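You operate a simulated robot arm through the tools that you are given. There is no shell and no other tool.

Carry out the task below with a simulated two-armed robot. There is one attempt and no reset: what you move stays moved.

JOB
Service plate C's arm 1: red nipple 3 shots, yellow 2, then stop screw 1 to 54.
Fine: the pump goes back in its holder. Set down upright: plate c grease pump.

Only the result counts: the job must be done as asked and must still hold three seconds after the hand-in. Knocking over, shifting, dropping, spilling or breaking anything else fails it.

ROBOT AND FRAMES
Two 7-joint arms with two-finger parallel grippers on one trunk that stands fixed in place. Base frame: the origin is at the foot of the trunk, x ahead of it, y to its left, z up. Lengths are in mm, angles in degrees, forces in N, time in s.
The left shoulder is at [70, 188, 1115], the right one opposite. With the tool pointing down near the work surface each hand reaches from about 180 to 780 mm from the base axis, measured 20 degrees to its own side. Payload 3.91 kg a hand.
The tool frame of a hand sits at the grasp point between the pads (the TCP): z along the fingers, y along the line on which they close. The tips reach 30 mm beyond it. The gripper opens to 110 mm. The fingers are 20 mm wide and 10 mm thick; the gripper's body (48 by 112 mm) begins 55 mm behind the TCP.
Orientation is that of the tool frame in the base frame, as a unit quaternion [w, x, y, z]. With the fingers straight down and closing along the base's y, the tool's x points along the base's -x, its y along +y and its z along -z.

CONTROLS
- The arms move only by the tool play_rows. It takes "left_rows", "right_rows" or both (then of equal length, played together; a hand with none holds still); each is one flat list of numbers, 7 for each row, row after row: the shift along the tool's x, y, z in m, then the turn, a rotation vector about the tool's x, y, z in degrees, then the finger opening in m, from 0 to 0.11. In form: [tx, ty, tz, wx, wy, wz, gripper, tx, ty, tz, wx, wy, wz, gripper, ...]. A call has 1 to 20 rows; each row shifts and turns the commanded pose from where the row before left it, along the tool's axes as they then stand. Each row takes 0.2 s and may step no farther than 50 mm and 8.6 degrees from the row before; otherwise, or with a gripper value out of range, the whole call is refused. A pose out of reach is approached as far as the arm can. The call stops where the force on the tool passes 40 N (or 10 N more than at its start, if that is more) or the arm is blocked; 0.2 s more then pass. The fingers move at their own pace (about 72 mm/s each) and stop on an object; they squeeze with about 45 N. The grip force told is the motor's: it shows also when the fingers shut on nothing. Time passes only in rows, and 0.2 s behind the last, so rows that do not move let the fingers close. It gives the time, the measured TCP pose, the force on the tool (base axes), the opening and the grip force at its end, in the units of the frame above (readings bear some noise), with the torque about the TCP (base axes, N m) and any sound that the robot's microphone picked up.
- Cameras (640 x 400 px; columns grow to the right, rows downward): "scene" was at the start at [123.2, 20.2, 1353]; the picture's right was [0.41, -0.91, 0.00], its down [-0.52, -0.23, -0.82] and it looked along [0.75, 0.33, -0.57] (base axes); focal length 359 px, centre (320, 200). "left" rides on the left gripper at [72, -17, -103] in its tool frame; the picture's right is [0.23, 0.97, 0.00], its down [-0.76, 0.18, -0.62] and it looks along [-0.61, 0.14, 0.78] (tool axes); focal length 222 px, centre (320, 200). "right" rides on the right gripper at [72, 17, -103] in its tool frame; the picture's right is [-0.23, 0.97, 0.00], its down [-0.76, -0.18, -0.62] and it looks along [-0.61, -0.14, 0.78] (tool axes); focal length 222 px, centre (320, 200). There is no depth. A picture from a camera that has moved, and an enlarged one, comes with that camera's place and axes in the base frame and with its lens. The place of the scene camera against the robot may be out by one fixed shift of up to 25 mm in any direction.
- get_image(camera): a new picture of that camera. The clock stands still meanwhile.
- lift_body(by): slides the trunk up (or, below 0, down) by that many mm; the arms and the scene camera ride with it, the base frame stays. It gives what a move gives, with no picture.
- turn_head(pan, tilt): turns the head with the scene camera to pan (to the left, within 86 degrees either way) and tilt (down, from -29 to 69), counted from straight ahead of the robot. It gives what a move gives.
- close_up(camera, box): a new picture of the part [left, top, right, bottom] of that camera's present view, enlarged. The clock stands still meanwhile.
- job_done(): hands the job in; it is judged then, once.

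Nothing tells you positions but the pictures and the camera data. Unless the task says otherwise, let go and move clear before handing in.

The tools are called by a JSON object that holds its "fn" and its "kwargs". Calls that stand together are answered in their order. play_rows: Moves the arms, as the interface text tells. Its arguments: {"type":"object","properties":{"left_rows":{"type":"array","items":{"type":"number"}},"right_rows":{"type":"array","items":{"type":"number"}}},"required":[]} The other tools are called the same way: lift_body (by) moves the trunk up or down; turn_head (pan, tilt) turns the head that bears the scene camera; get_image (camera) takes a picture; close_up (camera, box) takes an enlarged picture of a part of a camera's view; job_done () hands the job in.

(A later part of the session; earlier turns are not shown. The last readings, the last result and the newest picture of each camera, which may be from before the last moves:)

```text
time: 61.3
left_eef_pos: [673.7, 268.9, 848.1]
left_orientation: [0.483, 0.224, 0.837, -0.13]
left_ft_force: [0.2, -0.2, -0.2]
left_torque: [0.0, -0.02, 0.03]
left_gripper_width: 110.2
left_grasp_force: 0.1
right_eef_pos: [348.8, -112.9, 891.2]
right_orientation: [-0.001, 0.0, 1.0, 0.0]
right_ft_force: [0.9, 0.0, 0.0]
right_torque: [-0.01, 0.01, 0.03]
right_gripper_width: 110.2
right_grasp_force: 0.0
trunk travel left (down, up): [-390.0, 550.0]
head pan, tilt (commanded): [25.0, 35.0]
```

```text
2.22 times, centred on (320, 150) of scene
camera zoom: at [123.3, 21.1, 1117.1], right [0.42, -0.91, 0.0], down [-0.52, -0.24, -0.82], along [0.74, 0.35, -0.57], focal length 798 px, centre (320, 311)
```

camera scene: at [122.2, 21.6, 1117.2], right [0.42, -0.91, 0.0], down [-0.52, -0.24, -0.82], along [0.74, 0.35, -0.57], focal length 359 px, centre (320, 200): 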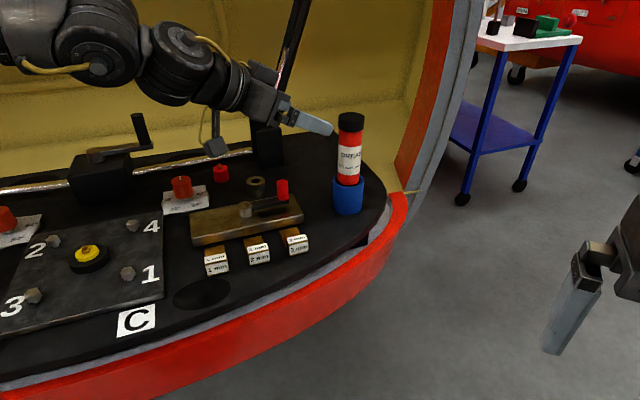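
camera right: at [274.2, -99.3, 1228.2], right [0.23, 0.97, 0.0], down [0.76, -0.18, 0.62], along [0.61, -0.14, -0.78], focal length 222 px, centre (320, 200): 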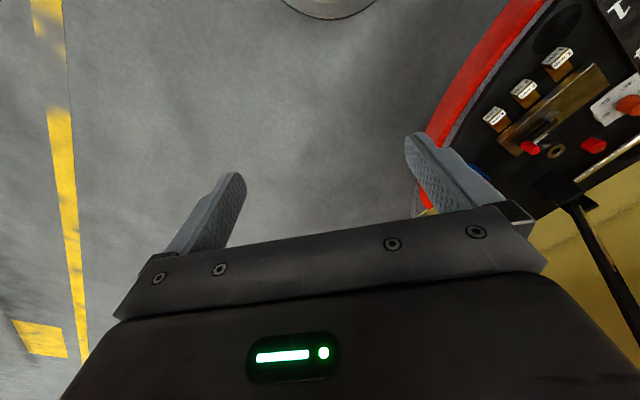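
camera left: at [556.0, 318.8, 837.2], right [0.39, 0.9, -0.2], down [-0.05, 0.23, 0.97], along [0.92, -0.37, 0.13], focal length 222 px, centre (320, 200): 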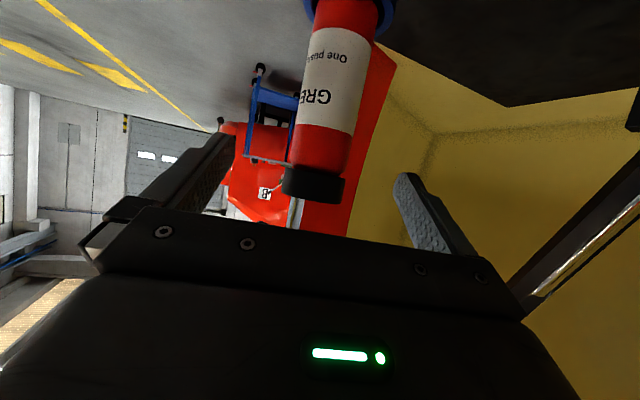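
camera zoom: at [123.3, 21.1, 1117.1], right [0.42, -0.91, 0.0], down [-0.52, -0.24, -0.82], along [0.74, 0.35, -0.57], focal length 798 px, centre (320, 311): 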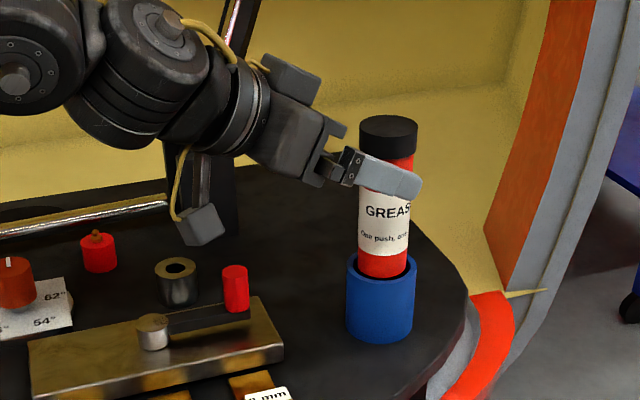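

Alignment matches the estimate. Final 48 mm advance, then check before closing.

{"fn": "play_rows", "kwargs": {"left_rows": [0, 0.0008, 0.024, 0, 0, 0, 0.11, 0, 0.0008, 0.024, 0, 0, 0, 0.11]}}

{"fn": "get_image", "kwargs": {"camera": "left"}}

{"fn": "close_up", "kwargs": {"camera": "scene", "box": [220, 60, 420, 240]}}

```text
time: 61.9
left_eef_pos: [708.9, 249.5, 823.2]
left_orientation: [0.483, 0.224, 0.836, -0.13]
left_ft_force: [0.4, 0.5, 0.1]
left_torque: [0.01, 0.01, 0.05]
left_gripper_width: 110.1
left_grasp_force: 0.1
right_eef_pos: [347.5, -112.6, 890.6]
right_orientation: [0.0, 0.001, 1.0, -0.002]
right_ft_force: [0.0, -0.2, -0.8]
right_torque: [0.0, 0.06, 0.02]
right_gripper_width: 109.9
right_grasp_force: 0.1
trunk travel left (down, up): [-390.0, 550.0]
head pan, tilt (commanded): [25.0, 35.0]
```

```text
taken
camera left: at [592.6, 299.0, 813.3], right [0.39, 0.9, -0.2], down [-0.05, 0.23, 0.97], along [0.92, -0.37, 0.14], focal length 222 px, centre (320, 200)
```

left: 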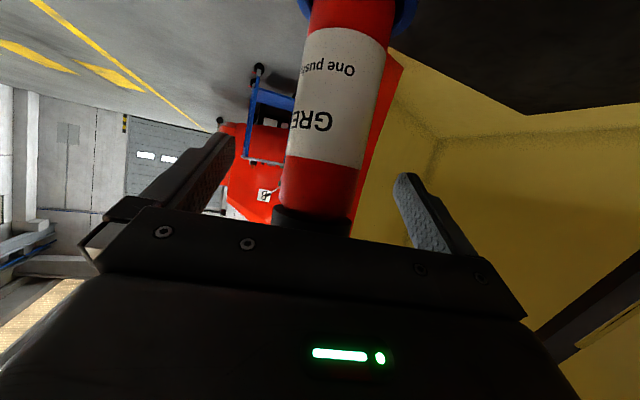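

```text
2.22 times, centred on (320, 150) of scene
camera zoom: at [122.5, 21.4, 1117.2], right [0.42, -0.91, 0.0], down [-0.52, -0.24, -0.82], along [0.74, 0.35, -0.57], focal length 798 px, centre (320, 311)
```

zoom: 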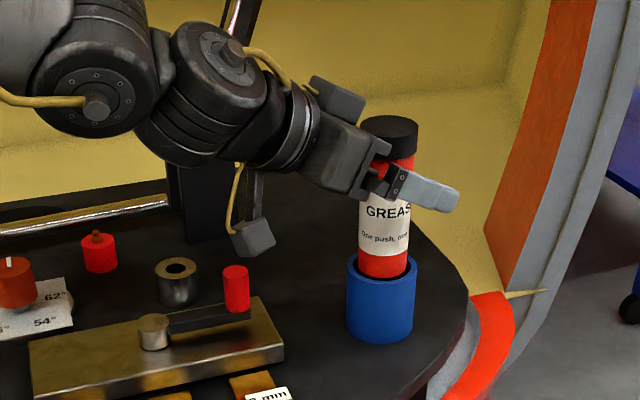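

Pump is centred between the fingers. Closing the gripper.

{"fn": "play_rows", "kwargs": {"left_rows": [0, 0, 0, 0, 0, 0, 0.03, 0, 0, 0, 0, 0, 0, 0.03, 0, 0, 0, 0, 0, 0, 0.03, 0, 0, 0, 0, 0, 0, 0.03, 0, 0, 0, 0, 0, 0, 0.03, 0, 0, 0, 0, 0, 0, 0.03]}}

{"fn": "get_image", "kwargs": {"camera": "left"}}

{"fn": "close_up", "kwargs": {"camera": "scene", "box": [220, 60, 420, 240]}}

```text
time: 63.3
left_eef_pos: [708.9, 250.1, 824.1]
left_orientation: [0.483, 0.224, 0.836, -0.13]
left_ft_force: [-0.3, -0.9, 0.8]
left_torque: [-0.14, 0.03, -0.02]
left_gripper_width: 42.9
left_grasp_force: 45.3
right_eef_pos: [347.0, -112.6, 890.8]
right_orientation: [0.0, 0.0, 1.0, -0.001]
right_ft_force: [-0.5, 0.4, -0.9]
right_torque: [-0.02, 0.02, -0.03]
right_gripper_width: 109.7
right_grasp_force: 0.0
trunk travel left (down, up): [-390.0, 550.0]
head pan, tilt (commanded): [25.0, 35.0]
```

```text
taken
camera left: at [592.1, 299.0, 813.3], right [0.39, 0.9, -0.2], down [-0.05, 0.23, 0.97], along [0.92, -0.37, 0.13], focal length 222 px, centre (320, 200)
```

left: 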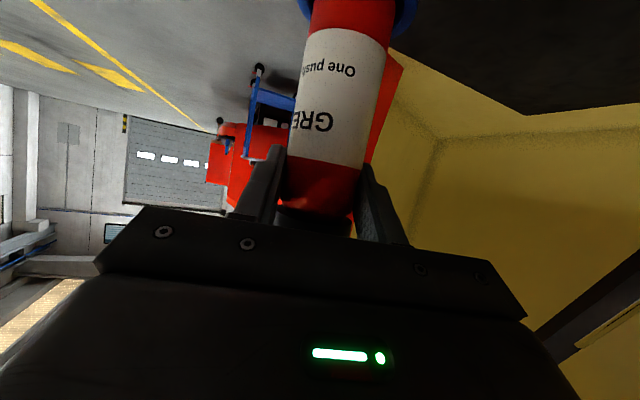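

```text
2.22 times, centred on (320, 150) of scene
camera zoom: at [122.2, 21.3, 1117.2], right [0.42, -0.91, 0.0], down [-0.52, -0.24, -0.82], along [0.74, 0.35, -0.57], focal length 798 px, centre (320, 311)
```

zoom: 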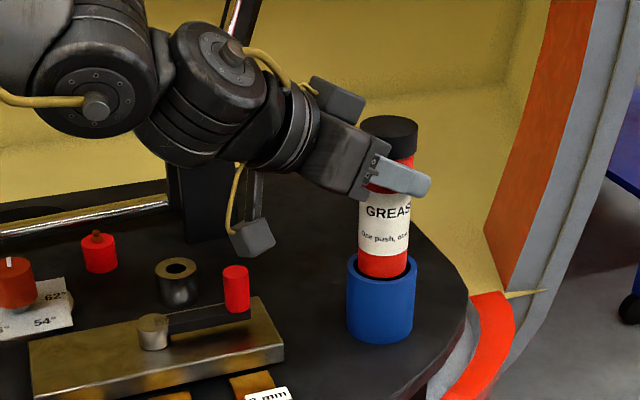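

Gripped (42.9 mm, 45 N). Lifting straight up out of the holder.

{"fn": "play_rows", "kwargs": {"left_rows": [-0.01732, 0, -0.01, 0, 0, 0, 0.03, -0.02598, 0, -0.015, 0, 0, 0, 0.03, -0.02598, 0, -0.015, 0, 0, 0, 0.03, -0.02598, 0, -0.015, 0, 0, 0, 0.03]}}

{"fn": "get_image", "kwargs": {"camera": "scene"}}

{"fn": "close_up", "kwargs": {"camera": "scene", "box": [240, 40, 420, 240]}}

```text
time: 64.3
left_eef_pos: [709.5, 250.2, 935.9]
left_orientation: [0.483, 0.225, 0.837, -0.129]
left_ft_force: [-0.2, 0.0, -3.7]
left_torque: [0.01, -0.01, 0.04]
left_gripper_width: 43.1
left_grasp_force: 44.7
right_eef_pos: [346.6, -114.0, 890.3]
right_orientation: [0.001, 0.0, 1.0, 0.0]
right_ft_force: [-0.6, -1.0, 0.4]
right_torque: [-0.03, -0.04, 0.02]
right_gripper_width: 110.1
right_grasp_force: 0.0
trunk travel left (down, up): [-390.0, 550.0]
head pan, tilt (commanded): [25.0, 35.0]
```

```text
taken
camera scene: at [122.0, 21.2, 1117.2], right [0.42, -0.91, 0.0], down [-0.52, -0.24, -0.82], along [0.74, 0.35, -0.57], focal length 359 px, centre (320, 200)
```

scene: 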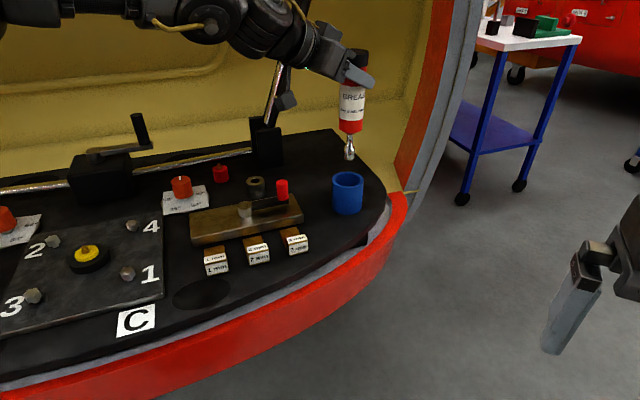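

```text
2.00 times, centred on (330, 140) of scene
camera zoom: at [122.0, 21.2, 1117.2], right [0.42, -0.91, 0.0], down [-0.52, -0.24, -0.82], along [0.74, 0.35, -0.57], focal length 718 px, centre (300, 320)
```

zoom: 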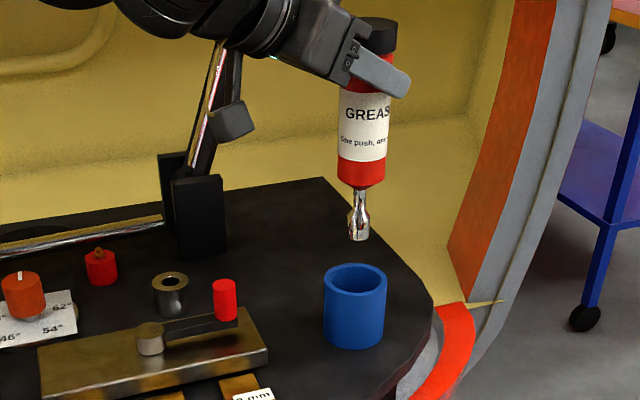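

The pump is out, nozzle tip about 161 mm below the TCP. Next I carry it at this height to above the red nipple, yawing the hand by +45° on the way, in two stages.

{"fn": "play_rows", "kwargs": {"left_rows": [0.01037, 0.0319, -0.01795, -6.495, 0, -3.75, 0.03, 0.0082, 0.03434, -0.01419, -6.495, 0, -3.75, 0.03, 0.00588, 0.03619, -0.01019, -6.495, 0, -3.75, 0.03, 0.00347, 0.03741, -0.00601, -6.495, 0, -3.75, 0.03]}}

{"fn": "get_image", "kwargs": {"camera": "scene"}}

```text
time: 65.3
left_eef_pos: [702.1, 403.9, 933.9]
left_orientation: [0.499, -0.001, 0.867, -0.001]
left_ft_force: [-0.2, -0.6, -2.5]
left_torque: [-0.03, 0.0, 0.0]
left_gripper_width: 43.1
left_grasp_force: 45.2
right_eef_pos: [346.2, -112.4, 890.1]
right_orientation: [0.0, 0.0, 1.0, 0.0]
right_ft_force: [0.4, 0.5, 0.2]
right_torque: [0.01, -0.02, 0.02]
right_gripper_width: 110.2
right_grasp_force: 0.1
trunk travel left (down, up): [-390.0, 550.0]
head pan, tilt (commanded): [25.0, 35.0]
```

```text
taken
camera scene: at [122.7, 22.1, 1117.1], right [0.42, -0.91, 0.0], down [-0.52, -0.24, -0.82], along [0.74, 0.35, -0.57], focal length 359 px, centre (320, 200)
```

scene: 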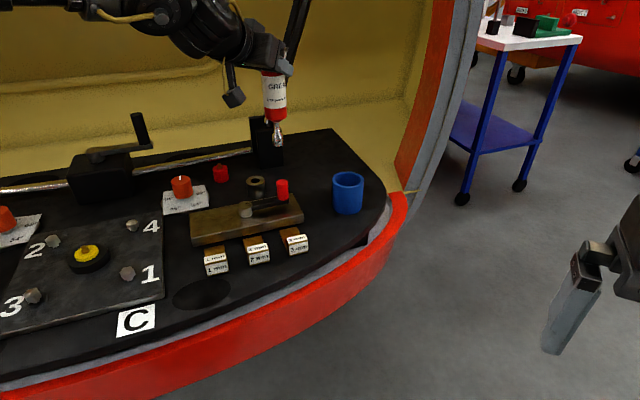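

{"fn": "play_rows", "kwargs": {"left_rows": [0.000875, 0.03825, -0.0015, -6.495, 0, -3.75, 0.03, -0.00163, 0.03815, 0.00282, -6.495, 0, -3.75, 0.03, -0.0041, 0.0374, 0.00711, 0, 0, 0, 0.03, -0.0041, 0.0374, 0.00711, 0, 0, 0, 0.03]}}

{"fn": "turn_head", "kwargs": {"pan": 43, "tilt": 32}}

{"fn": "get_image", "kwargs": {"camera": "scene"}}

{"fn": "close_up", "kwargs": {"camera": "scene", "box": [240, 80, 400, 240]}}

{"fn": "get_image", "kwargs": {"camera": "right"}}

```text
time: 66.3
left_eef_pos: [693.3, 559.2, 935.1]
left_orientation: [0.495, -0.114, 0.859, 0.066]
left_ft_force: [0.7, 1.2, -3.5]
left_torque: [-0.02, 0.0, 0.01]
left_gripper_width: 43.1
left_grasp_force: 45.0
right_eef_pos: [347.7, -112.6, 891.0]
right_orientation: [0.0, 0.0, 1.0, -0.001]
right_ft_force: [-0.2, 0.4, -0.8]
right_torque: [0.02, -0.01, -0.03]
right_gripper_width: 109.8
right_grasp_force: 0.0
trunk travel left (down, up): [-390.0, 550.0]
head pan, tilt (commanded): [25.0, 35.0]
```

```text
time: 67.1
left_eef_pos: [693.8, 558.5, 934.3]
left_orientation: [0.496, -0.114, 0.858, 0.065]
left_ft_force: [0.2, -0.4, -3.7]
left_torque: [0.0, 0.03, -0.03]
left_gripper_width: 43.7
left_grasp_force: 45.3
right_eef_pos: [346.4, -112.6, 888.7]
right_orientation: [0.0, 0.0, 1.0, -0.001]
right_ft_force: [-0.6, 0.5, -0.2]
right_torque: [-0.01, 0.01, -0.01]
right_gripper_width: 109.9
right_grasp_force: 0.0
trunk travel left (down, up): [-390.0, 550.0]
head pan, tilt (commanded): [43.0, 32.0]
```

```text
taken
camera scene: at [108.4, 45.8, 1121.8], right [0.68, -0.73, 0.0], down [-0.39, -0.36, -0.85], along [0.62, 0.58, -0.53], focal length 359 px, centre (320, 200)
```

scene: 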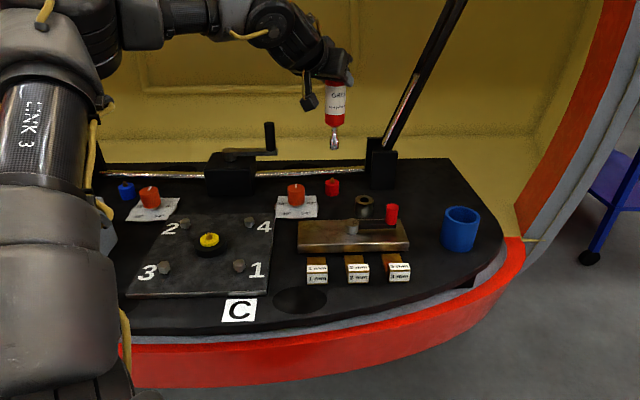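

```text
2.50 times, centred on (320, 160) of scene
camera zoom: at [108.4, 45.8, 1121.8], right [0.68, -0.73, 0.0], down [-0.39, -0.36, -0.85], along [0.62, 0.58, -0.53], focal length 898 px, centre (320, 300)
```

zoom: 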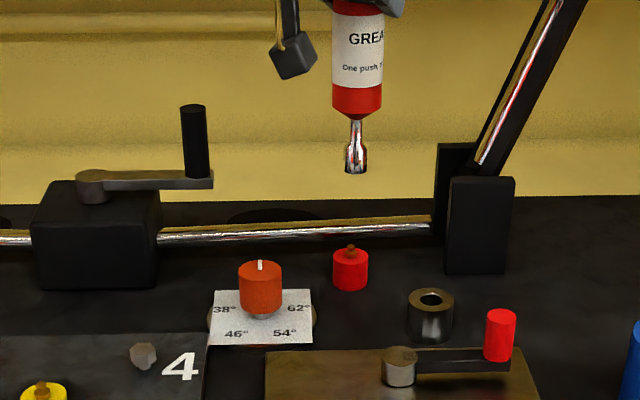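

```text
taken
camera right: at [275.3, -96.1, 993.2], right [0.23, 0.97, 0.0], down [0.76, -0.18, 0.62], along [0.61, -0.14, -0.78], focal length 222 px, centre (320, 200)
```

right: 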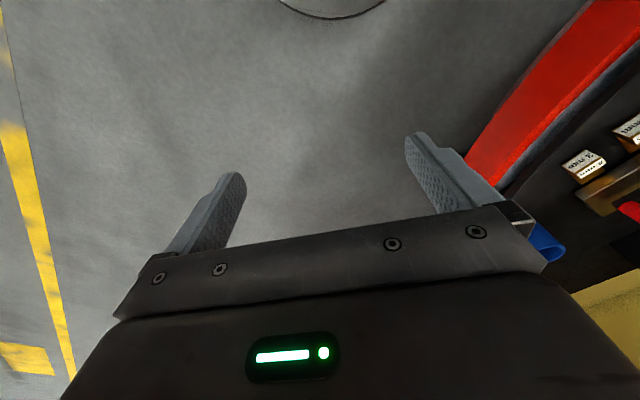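

Seen from the scene camera, the nozzle is about 3 mm right of the nipple line; depth is uncertain, so I'll bring the right hand (its earlier start pose) over with a yaw as a second viewpoint.

{"fn": "play_rows", "kwargs": {"right_rows": [-0.03, 0.03, 0, 0, 0, 0, 0.11, -0.03, 0.03, 0, 0, 0, 0, 0.11, -0.03, 0.03, 0, 0, 0, 0, 0.11, -0.03, 0.03, 0, 0, 0, 0, 0.11, -0.03, 0.03, 0, 0, 0, 0, 0.11, 0, 0, 0, 0, 0, -8.3, 0.11, 0, 0, 0, 0, 0, -8.3, 0.11, 0, 0, 0, 0, 0, -8.3, 0.11, 0, 0, 0, 0, 0, -8.3, 0.11, 0, 0, 0, 0, 0, -8.3, 0.11, 0, 0, 0, 0, 0, -8.3, 0.11]}}

{"fn": "get_image", "kwargs": {"camera": "right"}}

```text
time: 69.5
left_eef_pos: [691.5, 557.4, 936.5]
left_orientation: [0.496, -0.114, 0.858, 0.066]
left_ft_force: [0.2, 0.0, -3.4]
left_torque: [0.02, 0.01, 0.03]
left_gripper_width: 43.6
left_grasp_force: 44.9
right_eef_pos: [435.4, 93.4, 926.4]
right_orientation: [0.008, -0.407, 0.913, 0.028]
right_ft_force: [-0.4, 0.3, -0.1]
right_torque: [0.0, 0.01, -0.01]
right_gripper_width: 110.0
right_grasp_force: 0.1
right hand out of reach, approached as far as the arm can: row 8, 9, 10, 11
trunk travel left (down, up): [-390.0, 550.0]
head pan, tilt (commanded): [43.0, 32.0]
```

```text
taken
camera right: at [376.2, 43.8, 1027.7], right [-0.57, 0.82, 0.05], down [0.65, 0.41, 0.64], along [0.5, 0.4, -0.76], focal length 222 px, centre (320, 200)
```

right: 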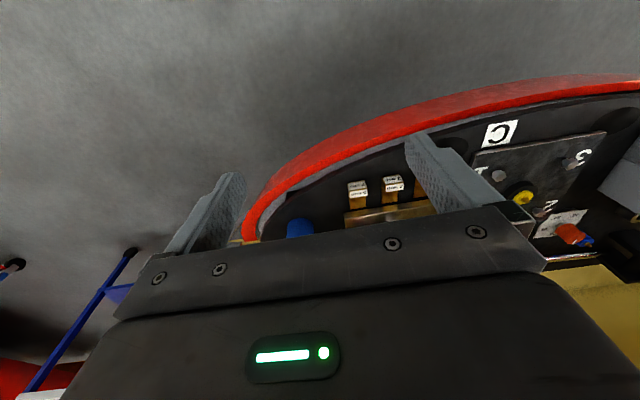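

{"fn": "play_rows", "kwargs": {"right_rows": [0, 0, 0, 0, -8.5, 0, 0.11, 0, 0, 0, 0, -8.5, 0, 0.11, 0, 0, 0, 0, -8.5, 0, 0.11, 0, 0, 0, 0, -8.5, 0, 0.11]}}

{"fn": "get_image", "kwargs": {"camera": "right"}}

```text
time: 70.5
left_eef_pos: [692.3, 557.9, 934.3]
left_orientation: [0.496, -0.113, 0.858, 0.065]
left_ft_force: [0.4, 0.2, -4.4]
left_torque: [0.0, 0.01, 0.01]
left_gripper_width: 43.3
left_grasp_force: 45.1
right_eef_pos: [451.2, 151.6, 938.4]
right_orientation: [0.266, -0.382, 0.873, 0.147]
right_ft_force: [1.0, -0.5, 0.0]
right_torque: [0.0, 0.02, -0.01]
right_gripper_width: 110.1
right_grasp_force: 0.0
right hand out of reach, approached as far as the arm can: row 1, 2, 3, 4
trunk travel left (down, up): [-390.0, 550.0]
head pan, tilt (commanded): [43.0, 32.0]
```

```text
taken
camera right: at [361.4, 71.9, 981.7], right [-0.6, 0.78, 0.18], down [0.34, 0.04, 0.94], along [0.73, 0.62, -0.29], focal length 222 px, centre (320, 200)
```

right: 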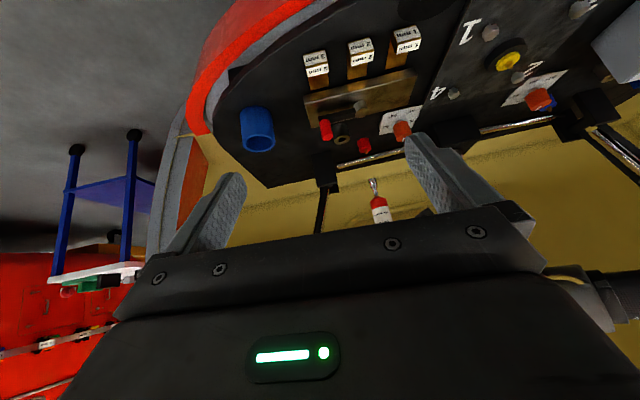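

{"fn": "close_up", "kwargs": {"camera": "right", "box": [330, 120, 410, 200]}}

{"fn": "close_up", "kwargs": {"camera": "scene", "box": [300, 120, 380, 210]}}

```text
5.00 times, centred on (370, 160) of right
camera zoom: at [361.4, 71.9, 981.7], right [-0.6, 0.78, 0.18], down [0.34, 0.04, 0.94], along [0.73, 0.62, -0.29], focal length 1111 px, centre (70, 400)
```

zoom: 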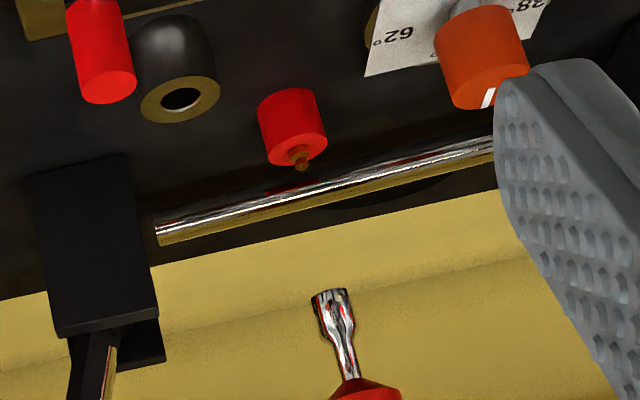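

```text
4.44 times, centred on (340, 165) of scene
camera zoom: at [108.2, 45.8, 1121.8], right [0.68, -0.73, 0.0], down [-0.39, -0.36, -0.85], along [0.62, 0.58, -0.53], focal length 1596 px, centre (231, 356)
```

zoom: 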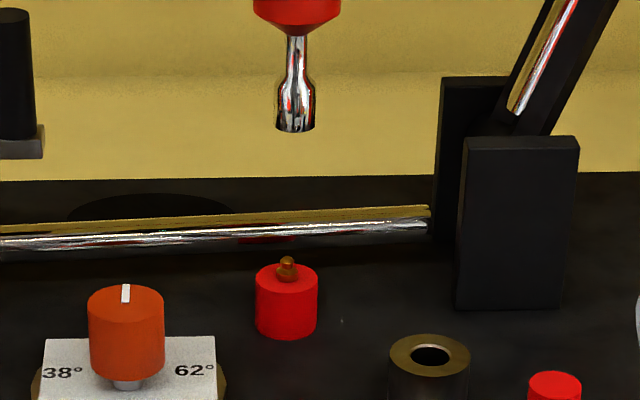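

Combining both views, the nozzle should shift about (−3.5, 0) mm and the nipple tip lies ~78 mm below the nozzle tip. I'll correct and descend to ~10 mm above it, then look again.

{"fn": "play_rows", "kwargs": {"left_rows": [0.0202, 0.0003, 0.01036, 0, 0, 0, 0.03, 0.0202, 0.0003, 0.01036, 0, 0, 0, 0.03, 0.0202, 0.0003, 0.01036, 0, 0, 0, 0.03]}}

{"fn": "close_up", "kwargs": {"camera": "right", "box": [330, 110, 410, 190]}}

{"fn": "close_up", "kwargs": {"camera": "scene", "box": [300, 130, 380, 220]}}

```text
time: 71.3
left_eef_pos: [692.9, 560.1, 866.6]
left_orientation: [0.496, -0.113, 0.858, 0.065]
left_ft_force: [0.4, -0.3, -3.6]
left_torque: [0.04, 0.02, 0.01]
left_gripper_width: 43.5
left_grasp_force: 45.0
right_eef_pos: [450.1, 152.9, 939.2]
right_orientation: [0.267, -0.384, 0.872, 0.147]
right_ft_force: [0.0, -0.1, 1.3]
right_torque: [-0.01, 0.02, -0.02]
right_gripper_width: 110.0
right_grasp_force: 0.0
trunk travel left (down, up): [-390.0, 550.0]
head pan, tilt (commanded): [43.0, 32.0]
```

```text
5.00 times, centred on (370, 150) of right
camera zoom: at [360.2, 73.4, 982.7], right [-0.6, 0.78, 0.18], down [0.34, 0.05, 0.94], along [0.72, 0.62, -0.29], focal length 1111 px, centre (70, 450)
```

zoom: 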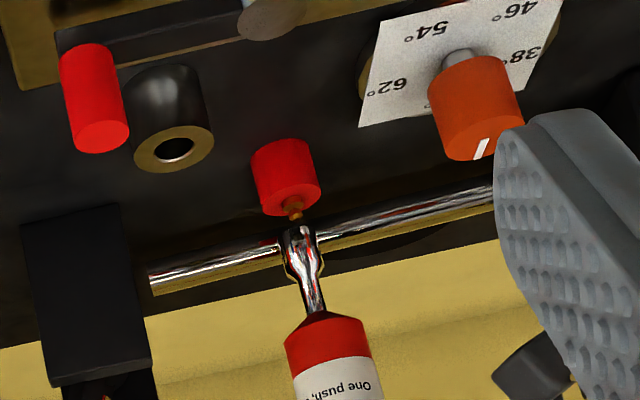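

```text
4.44 times, centred on (340, 175) of scene
camera zoom: at [108.7, 46.5, 1121.7], right [0.68, -0.73, 0.0], down [-0.39, -0.36, -0.85], along [0.62, 0.58, -0.53], focal length 1596 px, centre (231, 311)
```

zoom: 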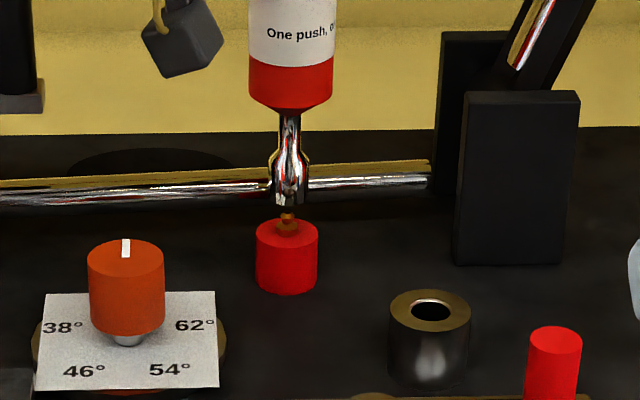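

Both views show near alignment; a small shift of about (−2.5, −1.5) mm remains. I'll apply it while descending 5 mm, then descend in small steps watching the force.

{"fn": "play_rows", "kwargs": {"left_rows": [0.00573, -0.0008, 7e-05, 0, 0, 0, 0.03, 0, 0, 0, 0, 0, 0, 0.03]}}

{"fn": "close_up", "kwargs": {"camera": "right", "box": [330, 110, 410, 190]}}

{"fn": "close_up", "kwargs": {"camera": "scene", "box": [310, 150, 370, 210]}}

```text
time: 71.9
left_eef_pos: [689.1, 556.4, 861.4]
left_orientation: [0.495, -0.114, 0.859, 0.066]
left_ft_force: [0.1, 0.3, -3.1]
left_torque: [0.01, 0.01, 0.0]
left_gripper_width: 43.6
left_grasp_force: 45.1
right_eef_pos: [448.3, 154.1, 940.3]
right_orientation: [0.267, -0.384, 0.872, 0.146]
right_ft_force: [0.5, 0.3, 0.0]
right_torque: [0.03, 0.01, -0.07]
right_gripper_width: 110.5
right_grasp_force: 0.0
trunk travel left (down, up): [-390.0, 550.0]
head pan, tilt (commanded): [43.0, 32.0]
```

```text
5.00 times, centred on (370, 150) of right
camera zoom: at [358.9, 73.4, 983.2], right [-0.6, 0.78, 0.18], down [0.34, 0.05, 0.94], along [0.72, 0.63, -0.29], focal length 1111 px, centre (70, 450)
```

zoom: 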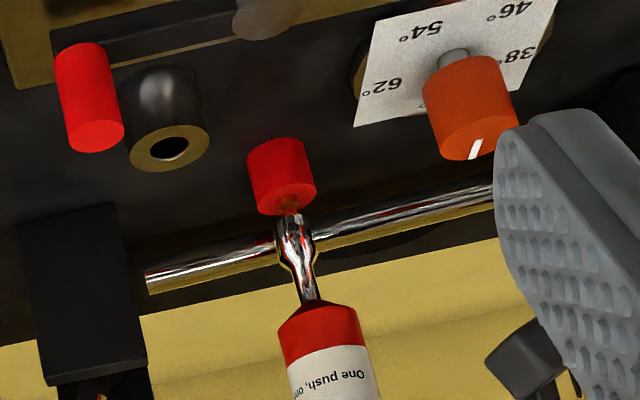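

```text
6.67 times, centred on (340, 180) of scene
camera zoom: at [108.3, 45.7, 1121.8], right [0.68, -0.73, 0.0], down [-0.39, -0.36, -0.85], along [0.62, 0.58, -0.53], focal length 2393 px, centre (187, 333)
```

zoom: 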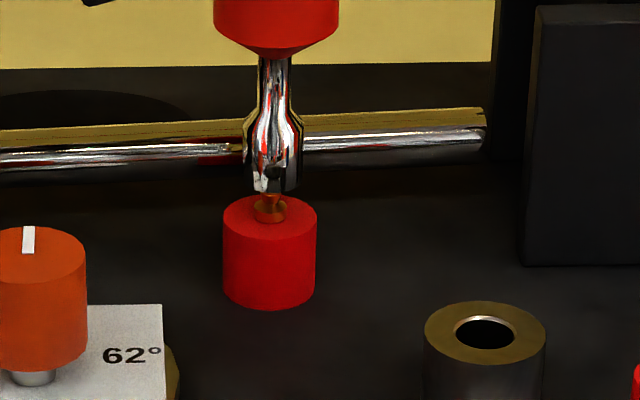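

Alignment looks good from both views; the nipple's top appears to be entering the nozzle. Descending in 2 mm steps while watching force.

{"fn": "play_rows", "kwargs": {"left_rows": [0.00173, 0, 0.001, 0, 0, 0, 0.03, 0.00173, 0, 0.001, 0, 0, 0, 0.03, 0, 0, 0, 0, 0, 0, 0.03]}}

{"fn": "close_up", "kwargs": {"camera": "scene", "box": [310, 150, 370, 210]}}

```text
time: 72.7
left_eef_pos: [687.3, 556.1, 861.1]
left_orientation: [0.497, -0.112, 0.858, 0.065]
left_ft_force: [-1.3, 0.0, 7.4]
left_torque: [0.18, 0.23, -0.02]
left_gripper_width: 43.5
left_grasp_force: 44.7
right_eef_pos: [446.2, 152.6, 942.4]
right_orientation: [0.268, -0.386, 0.871, 0.147]
right_ft_force: [1.1, -0.1, 0.4]
right_torque: [0.0, -0.02, -0.03]
right_gripper_width: 109.9
right_grasp_force: 0.1
trunk travel left (down, up): [-390.0, 550.0]
head pan, tilt (commanded): [43.0, 32.0]
```

```text
6.67 times, centred on (340, 180) of scene
camera zoom: at [106.9, 45.0, 1122.1], right [0.68, -0.73, 0.0], down [-0.39, -0.36, -0.85], along [0.62, 0.58, -0.53], focal length 2393 px, centre (187, 333)
```

zoom: 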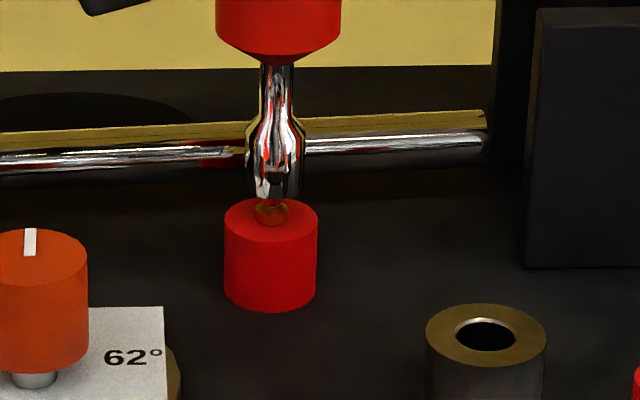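

Contact is made (about 11 N). Now pressing further for the first shot and listening for any sound.

{"fn": "play_rows", "kwargs": {"left_rows": [0.00173, 0, 0.001, 0, 0, 0, 0.03, 0.00173, 0, 0.001, 0, 0, 0, 0.03, 0, 0, 0, 0, 0, 0, 0.03]}}

```text
time: 73.5
left_eef_pos: [685.6, 554.6, 859.9]
left_orientation: [0.5, -0.114, 0.856, 0.066]
left_ft_force: [-4.6, 6.4, 27.1]
left_torque: [0.84, 0.77, 0.01]
left_gripper_width: 43.3
left_grasp_force: 45.3
right_eef_pos: [443.8, 151.6, 943.4]
right_orientation: [0.269, -0.386, 0.87, 0.147]
right_ft_force: [-1.1, 0.7, -0.2]
right_torque: [-0.05, 0.0, 0.0]
right_gripper_width: 110.1
right_grasp_force: 0.1
trunk travel left (down, up): [-390.0, 550.0]
head pan, tilt (commanded): [43.0, 32.0]
```

{"fn": "close_up", "kwargs": {"camera": "scene", "box": [310, 150, 370, 210]}}

{"fn": "close_up", "kwargs": {"camera": "scene", "box": [260, 60, 400, 220]}}

{"fn": "close_up", "kwargs": {"camera": "right", "box": [320, 100, 420, 210]}}

```text
6.67 times, centred on (340, 180) of scene
camera zoom: at [104.0, 43.5, 1122.7], right [0.68, -0.73, 0.0], down [-0.38, -0.36, -0.85], along [0.62, 0.58, -0.53], focal length 2393 px, centre (187, 333)
```

zoom: 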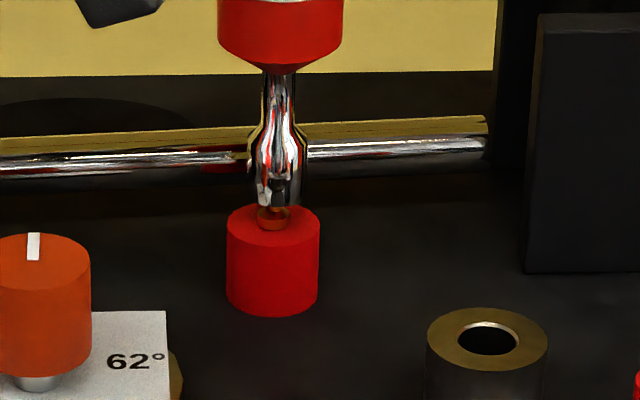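

```text
2.50 times, centred on (330, 140) of scene
camera zoom: at [104.0, 43.5, 1122.7], right [0.68, -0.73, 0.0], down [-0.38, -0.36, -0.85], along [0.62, 0.58, -0.53], focal length 898 px, centre (295, 350)
```

zoom: 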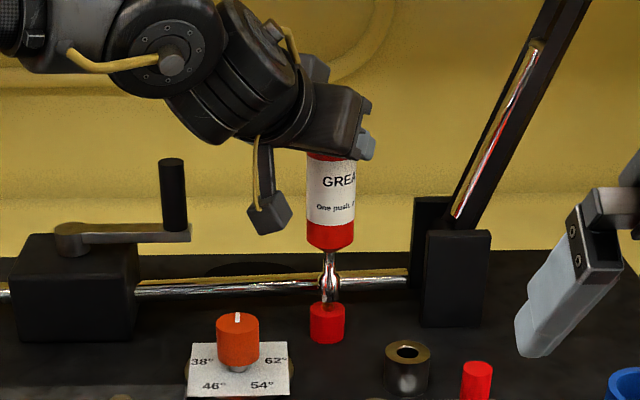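

```text
3.64 times, centred on (370, 155) of right
camera zoom: at [355.0, 71.8, 985.1], right [-0.6, 0.78, 0.18], down [0.34, 0.04, 0.94], along [0.72, 0.63, -0.29], focal length 808 px, centre (138, 364)
```

zoom: 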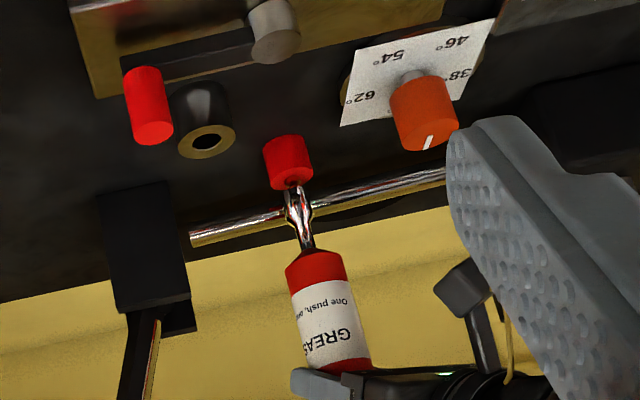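

The nozzle sits over the nipple with about 30 N, but no sound yet. I'll check the display on the grey box for feedback.

{"fn": "turn_head", "kwargs": {"pan": 72, "tilt": 32}}

{"fn": "get_image", "kwargs": {"camera": "scene"}}

```text
time: 74.4
left_eef_pos: [684.0, 553.3, 852.3]
left_orientation: [0.493, -0.112, 0.86, 0.064]
left_ft_force: [-10.8, -0.1, 25.8]
left_torque: [0.37, 0.65, 0.19]
left_gripper_width: 42.5
left_grasp_force: 42.1
right_eef_pos: [446.4, 150.9, 942.0]
right_orientation: [0.269, -0.385, 0.871, 0.147]
right_ft_force: [-0.3, -0.7, -0.3]
right_torque: [0.06, -0.01, 0.0]
right_gripper_width: 109.7
right_grasp_force: 0.0
trunk travel left (down, up): [-390.0, 550.0]
head pan, tilt (commanded): [72.0, 32.0]
```

```text
taken
camera scene: at [66.5, 67.3, 1122.2], right [0.95, -0.31, 0.0], down [-0.16, -0.5, -0.85], along [0.27, 0.81, -0.53], focal length 359 px, centre (320, 200)
```

scene: 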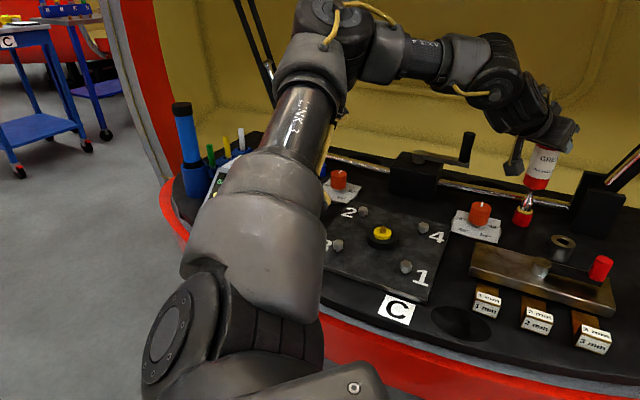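

{"fn": "close_up", "kwargs": {"camera": "scene", "box": [470, 90, 610, 250]}}

{"fn": "close_up", "kwargs": {"camera": "right", "box": [320, 100, 420, 210]}}

{"fn": "get_image", "kwargs": {"camera": "left"}}

{"fn": "close_up", "kwargs": {"camera": "scene", "box": [160, 90, 280, 230]}}

```text
2.50 times, centred on (540, 170) of scene
camera zoom: at [66.5, 67.3, 1122.2], right [0.95, -0.31, 0.0], down [-0.16, -0.5, -0.85], along [0.27, 0.81, -0.53], focal length 898 px, centre (-230, 275)
```

zoom: 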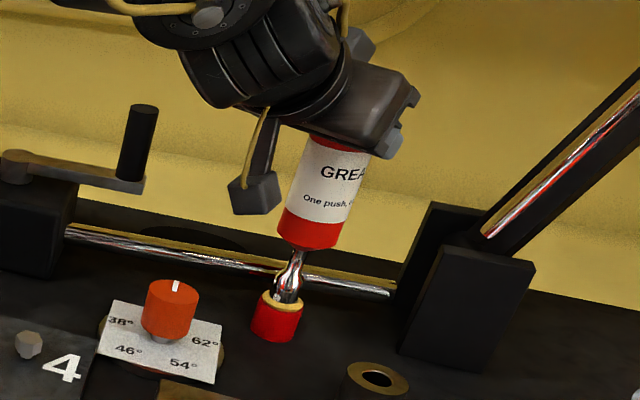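

```text
3.64 times, centred on (370, 155) of right
camera zoom: at [355.8, 70.9, 984.5], right [-0.6, 0.78, 0.18], down [0.34, 0.04, 0.94], along [0.72, 0.63, -0.29], focal length 808 px, centre (138, 364)
```

zoom: 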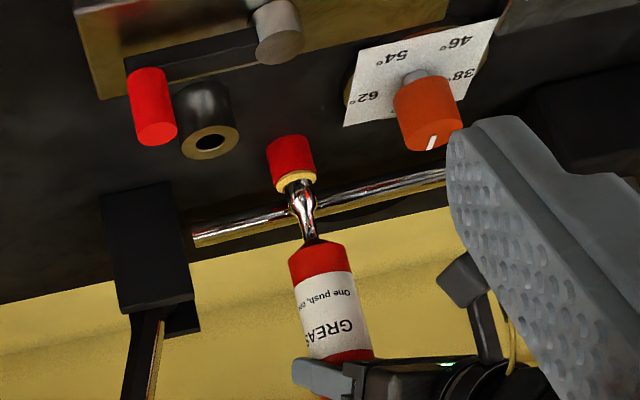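

```text
taken
camera left: at [567.6, 504.7, 843.1], right [-0.36, 0.91, -0.2], down [-0.19, 0.13, 0.97], along [0.91, 0.39, 0.13], focal length 222 px, centre (320, 200)
```

left: 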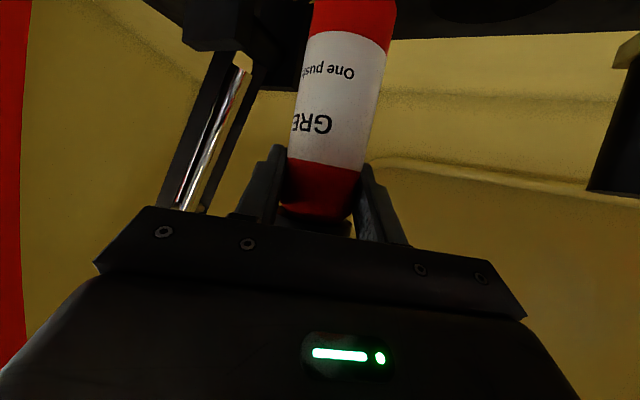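

```text
2.86 times, centred on (220, 160) of scene
camera zoom: at [66.5, 67.3, 1122.2], right [0.95, -0.31, 0.0], down [-0.16, -0.5, -0.85], along [0.27, 0.81, -0.53], focal length 1026 px, centre (606, 314)
```

zoom: 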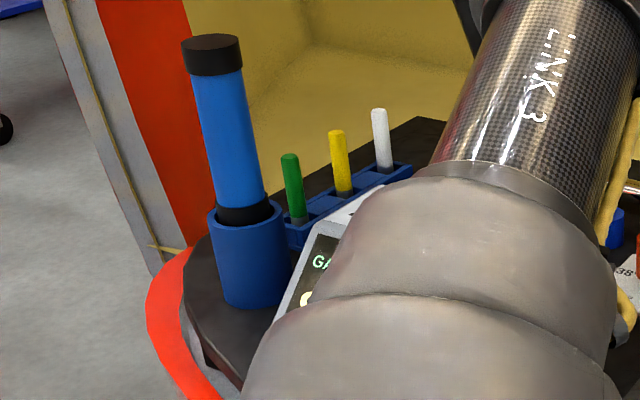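

A yellow grease ring has appeared on the red nipple, so the first shot was delivered when the nozzle seated. I'll ease the lateral strain, lift about 12 mm to release, and inspect.

{"fn": "play_rows", "kwargs": {"left_rows": [-0.0042, 0.00065, -0.0051, 0, 0, 0, 0.03, -0.0052, 0, -0.003, 0, 0, 0, 0.03, 0, 0, 0, 0, 0, 0, 0.03]}}

{"fn": "turn_head", "kwargs": {"pan": 43, "tilt": 32}}

{"fn": "close_up", "kwargs": {"camera": "scene", "box": [310, 150, 370, 210]}}

{"fn": "close_up", "kwargs": {"camera": "right", "box": [330, 110, 410, 190]}}

```text
time: 75.2
left_eef_pos: [685.5, 557.4, 864.4]
left_orientation: [0.494, -0.113, 0.86, 0.064]
left_ft_force: [1.0, 0.4, -4.5]
left_torque: [-0.03, 0.02, -0.03]
left_gripper_width: 43.3
left_grasp_force: 45.1
right_eef_pos: [448.5, 152.8, 939.6]
right_orientation: [0.266, -0.384, 0.872, 0.148]
right_ft_force: [0.0, -0.2, 0.0]
right_torque: [-0.03, -0.01, 0.01]
right_gripper_width: 110.1
right_grasp_force: 0.0
trunk travel left (down, up): [-390.0, 550.0]
head pan, tilt (commanded): [72.0, 32.0]
```

```text
time: 76.2
left_eef_pos: [685.0, 555.7, 866.5]
left_orientation: [0.496, -0.113, 0.859, 0.065]
left_ft_force: [0.8, 0.2, -3.2]
left_torque: [-0.03, 0.03, -0.01]
left_gripper_width: 43.2
left_grasp_force: 44.4
right_eef_pos: [448.8, 153.0, 939.9]
right_orientation: [0.266, -0.383, 0.872, 0.146]
right_ft_force: [-0.5, 0.1, -0.8]
right_torque: [0.01, 0.01, 0.0]
right_gripper_width: 110.1
right_grasp_force: 0.1
trunk travel left (down, up): [-390.0, 550.0]
head pan, tilt (commanded): [43.0, 32.0]
```

```text
6.67 times, centred on (340, 180) of scene
camera zoom: at [108.3, 46.0, 1121.8], right [0.68, -0.73, 0.0], down [-0.39, -0.36, -0.85], along [0.62, 0.58, -0.53], focal length 2393 px, centre (187, 333)
```

zoom: 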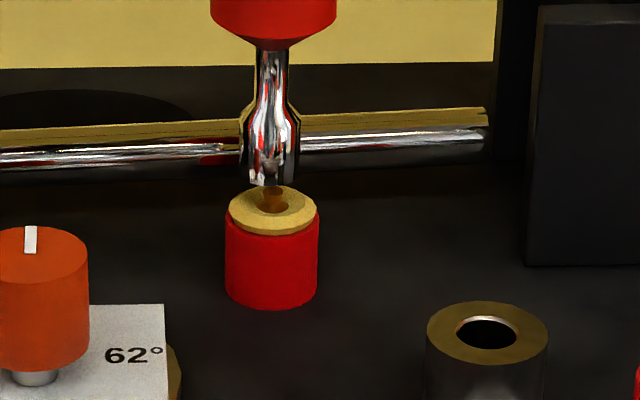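

```text
5.00 times, centred on (370, 150) of right
camera zoom: at [359.4, 73.4, 982.8], right [-0.6, 0.78, 0.18], down [0.34, 0.05, 0.94], along [0.72, 0.63, -0.29], focal length 1111 px, centre (70, 450)
```

zoom: 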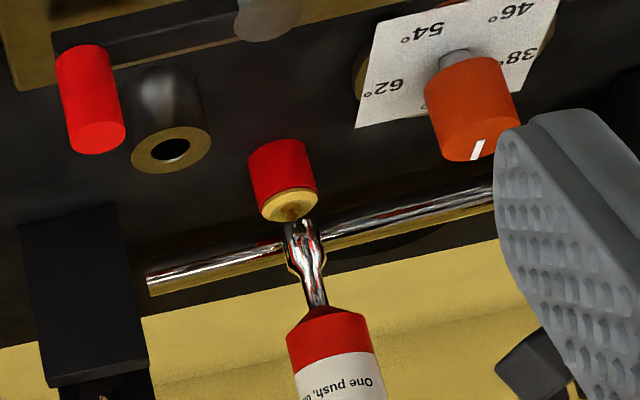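

One clear grease collar is on the red nipple. I'll re-centre slightly (+3, +1 mm) and press down for shot two in steps.

{"fn": "play_rows", "kwargs": {"left_rows": [-0.00158, 0.00019, 0.00273, 0, 0, 0, 0.03, 0.00346, 0, 0.002, 0, 0, 0, 0.03, 0.00346, 0, 0.002, 0, 0, 0, 0.03, 0.00346, 0, 0.002, 0, 0, 0, 0.03, 0, 0, 0, 0, 0, 0, 0.03]}}

{"fn": "close_up", "kwargs": {"camera": "scene", "box": [310, 150, 370, 210]}}

```text
time: 77.4
left_eef_pos: [687.8, 556.0, 859.9]
left_orientation: [0.499, -0.113, 0.857, 0.065]
left_ft_force: [-1.9, -0.2, 14.8]
left_torque: [0.0, 0.21, 0.0]
left_gripper_width: 43.2
left_grasp_force: 44.7
right_eef_pos: [448.2, 151.4, 941.4]
right_orientation: [0.268, -0.385, 0.871, 0.147]
right_ft_force: [-0.4, -0.1, -0.2]
right_torque: [0.01, -0.04, 0.0]
right_gripper_width: 110.1
right_grasp_force: 0.0
trunk travel left (down, up): [-390.0, 550.0]
head pan, tilt (commanded): [43.0, 32.0]
```

```text
6.67 times, centred on (340, 180) of scene
camera zoom: at [105.9, 44.1, 1122.4], right [0.68, -0.73, 0.0], down [-0.39, -0.36, -0.85], along [0.62, 0.58, -0.53], focal length 2393 px, centre (187, 333)
```

zoom: 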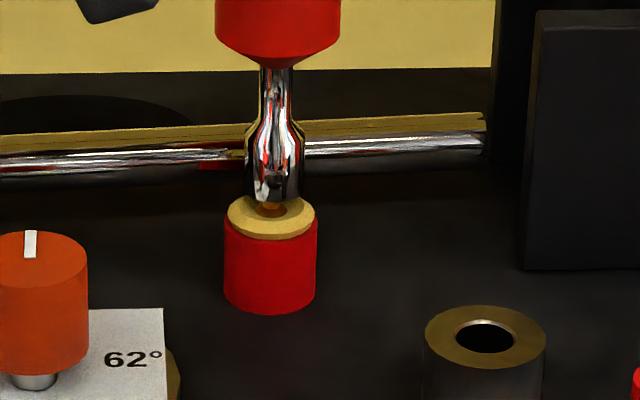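

{"fn": "play_rows", "kwargs": {"left_rows": [0.00173, 0, 0.001, 0, 0, 0, 0.03, 0.00087, 0, 0.0005, 0, 0, 0, 0.03, 0, 0, 0, 0, 0, 0, 0.03, 0, 0, 0, 0, 0, 0, 0.03]}}

{"fn": "close_up", "kwargs": {"camera": "scene", "box": [310, 150, 370, 210]}}

```text
time: 78.4
left_eef_pos: [687.2, 555.4, 852.5]
left_orientation: [0.495, -0.113, 0.859, 0.065]
left_ft_force: [-3.1, -3.0, 10.3]
left_torque: [-0.5, 0.57, 0.01]
left_gripper_width: 43.4
left_grasp_force: 45.0
right_eef_pos: [447.1, 151.6, 940.9]
right_orientation: [0.267, -0.384, 0.871, 0.147]
right_ft_force: [-0.1, -0.5, -0.1]
right_torque: [-0.02, 0.0, -0.02]
right_gripper_width: 110.0
right_grasp_force: 0.1
trunk travel left (down, up): [-390.0, 550.0]
head pan, tilt (commanded): [43.0, 32.0]
```

```text
6.67 times, centred on (340, 180) of scene
camera zoom: at [106.0, 44.0, 1121.9], right [0.68, -0.73, 0.0], down [-0.39, -0.36, -0.85], along [0.62, 0.58, -0.53], focal length 2393 px, centre (187, 333)
```

zoom: 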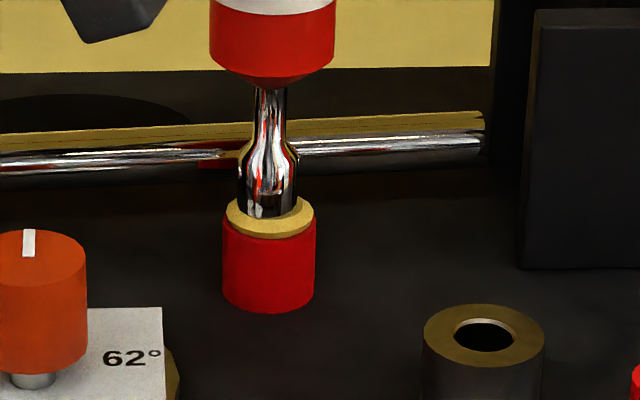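

Nozzle is now seated on the nipple but the grease collar hasn't grown; pressing harder for the second shot.

{"fn": "play_rows", "kwargs": {"left_rows": [0.00173, 0, 0.001, 0, 0, 0, 0.03, 0.00173, 0, 0.001, 0, 0, 0, 0.03, 0, 0, 0, 0, 0, 0, 0.03]}}

{"fn": "close_up", "kwargs": {"camera": "scene", "box": [310, 150, 370, 210]}}

```text
time: 79.2
left_eef_pos: [686.7, 556.3, 852.3]
left_orientation: [0.499, -0.112, 0.857, 0.065]
left_ft_force: [-5.9, 1.1, 22.1]
left_torque: [0.07, 0.8, -0.05]
left_gripper_width: 43.3
left_grasp_force: 45.0
right_eef_pos: [444.9, 151.5, 941.9]
right_orientation: [0.268, -0.385, 0.871, 0.147]
right_ft_force: [-0.2, -0.3, -0.2]
right_torque: [-0.02, -0.04, 0.0]
right_gripper_width: 109.9
right_grasp_force: 0.0
trunk travel left (down, up): [-390.0, 550.0]
head pan, tilt (commanded): [43.0, 32.0]
```

```text
6.67 times, centred on (340, 180) of scene
camera zoom: at [104.6, 43.5, 1122.5], right [0.68, -0.73, 0.0], down [-0.38, -0.36, -0.85], along [0.62, 0.58, -0.53], focal length 2393 px, centre (187, 333)
```

zoom: 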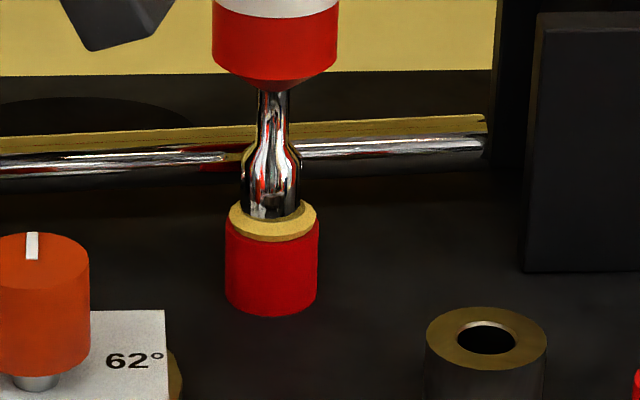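

{"fn": "play_rows", "kwargs": {"left_rows": [0.0013, 0, 0.00075, 0, 0, 0, 0.03, 0, 0, 0, 0, 0, 0, 0.03]}}

{"fn": "close_up", "kwargs": {"camera": "scene", "box": [310, 150, 370, 210]}}

```text
time: 79.8
left_eef_pos: [686.8, 556.3, 853.4]
left_orientation: [0.499, -0.112, 0.857, 0.065]
left_ft_force: [-1.1, 3.7, 28.0]
left_torque: [0.55, 0.13, 0.01]
left_gripper_width: 43.3
left_grasp_force: 44.7
right_eef_pos: [446.2, 151.7, 943.2]
right_orientation: [0.269, -0.385, 0.871, 0.147]
right_ft_force: [-1.1, 0.6, -0.8]
right_torque: [0.02, 0.01, -0.01]
right_gripper_width: 110.0
right_grasp_force: 0.0
trunk travel left (down, up): [-390.0, 550.0]
head pan, tilt (commanded): [43.0, 32.0]
```

```text
6.67 times, centred on (340, 180) of scene
camera zoom: at [104.5, 43.2, 1122.5], right [0.68, -0.73, 0.0], down [-0.38, -0.36, -0.85], along [0.62, 0.58, -0.53], focal length 2393 px, centre (187, 333)
```

zoom: 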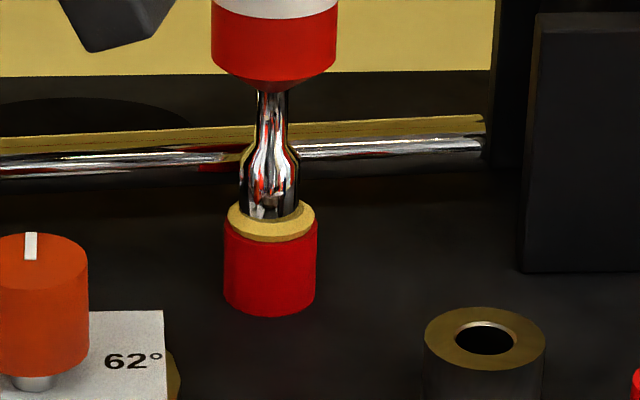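

{"fn": "close_up", "kwargs": {"camera": "scene", "box": [326, 172, 356, 202]}}

{"fn": "close_up", "kwargs": {"camera": "right", "box": [340, 120, 390, 170]}}

{"fn": "turn_head", "kwargs": {"pan": 80, "tilt": 20}}

{"fn": "get_image", "kwargs": {"camera": "scene"}}

```text
13.33 times, centred on (341, 187) of scene
camera zoom: at [104.5, 43.2, 1122.5], right [0.68, -0.73, 0.0], down [-0.38, -0.36, -0.85], along [0.62, 0.58, -0.53], focal length 4787 px, centre (40, 373)
```

zoom: 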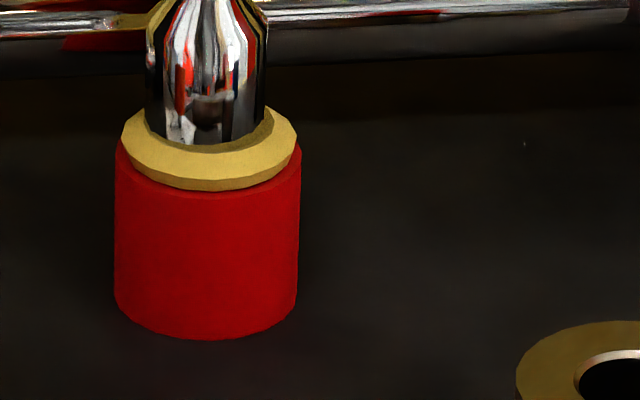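

```text
8.00 times, centred on (365, 145) of right
camera zoom: at [355.9, 71.1, 984.6], right [-0.6, 0.78, 0.18], down [0.34, 0.04, 0.94], along [0.72, 0.63, -0.29], focal length 1777 px, centre (-40, 640)
```

zoom: 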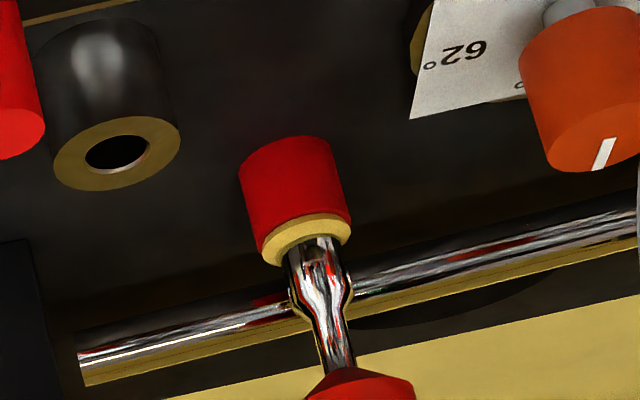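

```text
time: 80.8
left_eef_pos: [687.8, 555.7, 851.9]
left_orientation: [0.498, -0.113, 0.857, 0.066]
left_ft_force: [2.2, 3.9, 29.2]
left_torque: [0.64, -0.5, 0.05]
left_gripper_width: 43.3
left_grasp_force: 45.3
right_eef_pos: [446.5, 150.5, 941.3]
right_orientation: [0.268, -0.384, 0.871, 0.148]
right_ft_force: [0.4, 0.2, 0.0]
right_torque: [0.02, 0.01, 0.0]
right_gripper_width: 110.0
right_grasp_force: 0.1
trunk travel left (down, up): [-390.0, 550.0]
head pan, tilt (commanded): [80.0, 20.0]
```

```text
taken
camera scene: at [55.3, 73.7, 1141.5], right [0.98, -0.17, 0.0], down [-0.06, -0.33, -0.94], along [0.17, 0.93, -0.34], focal length 359 px, centre (320, 200)
```

scene: 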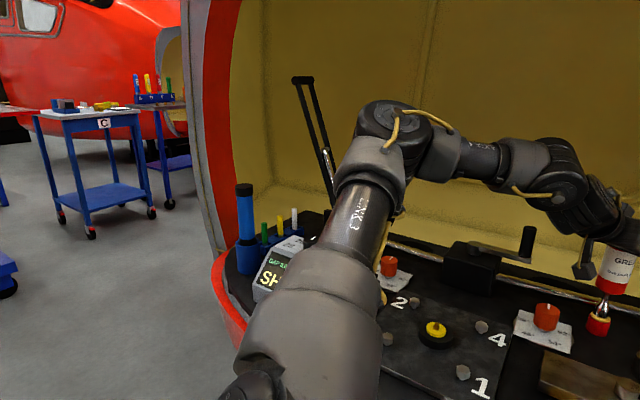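

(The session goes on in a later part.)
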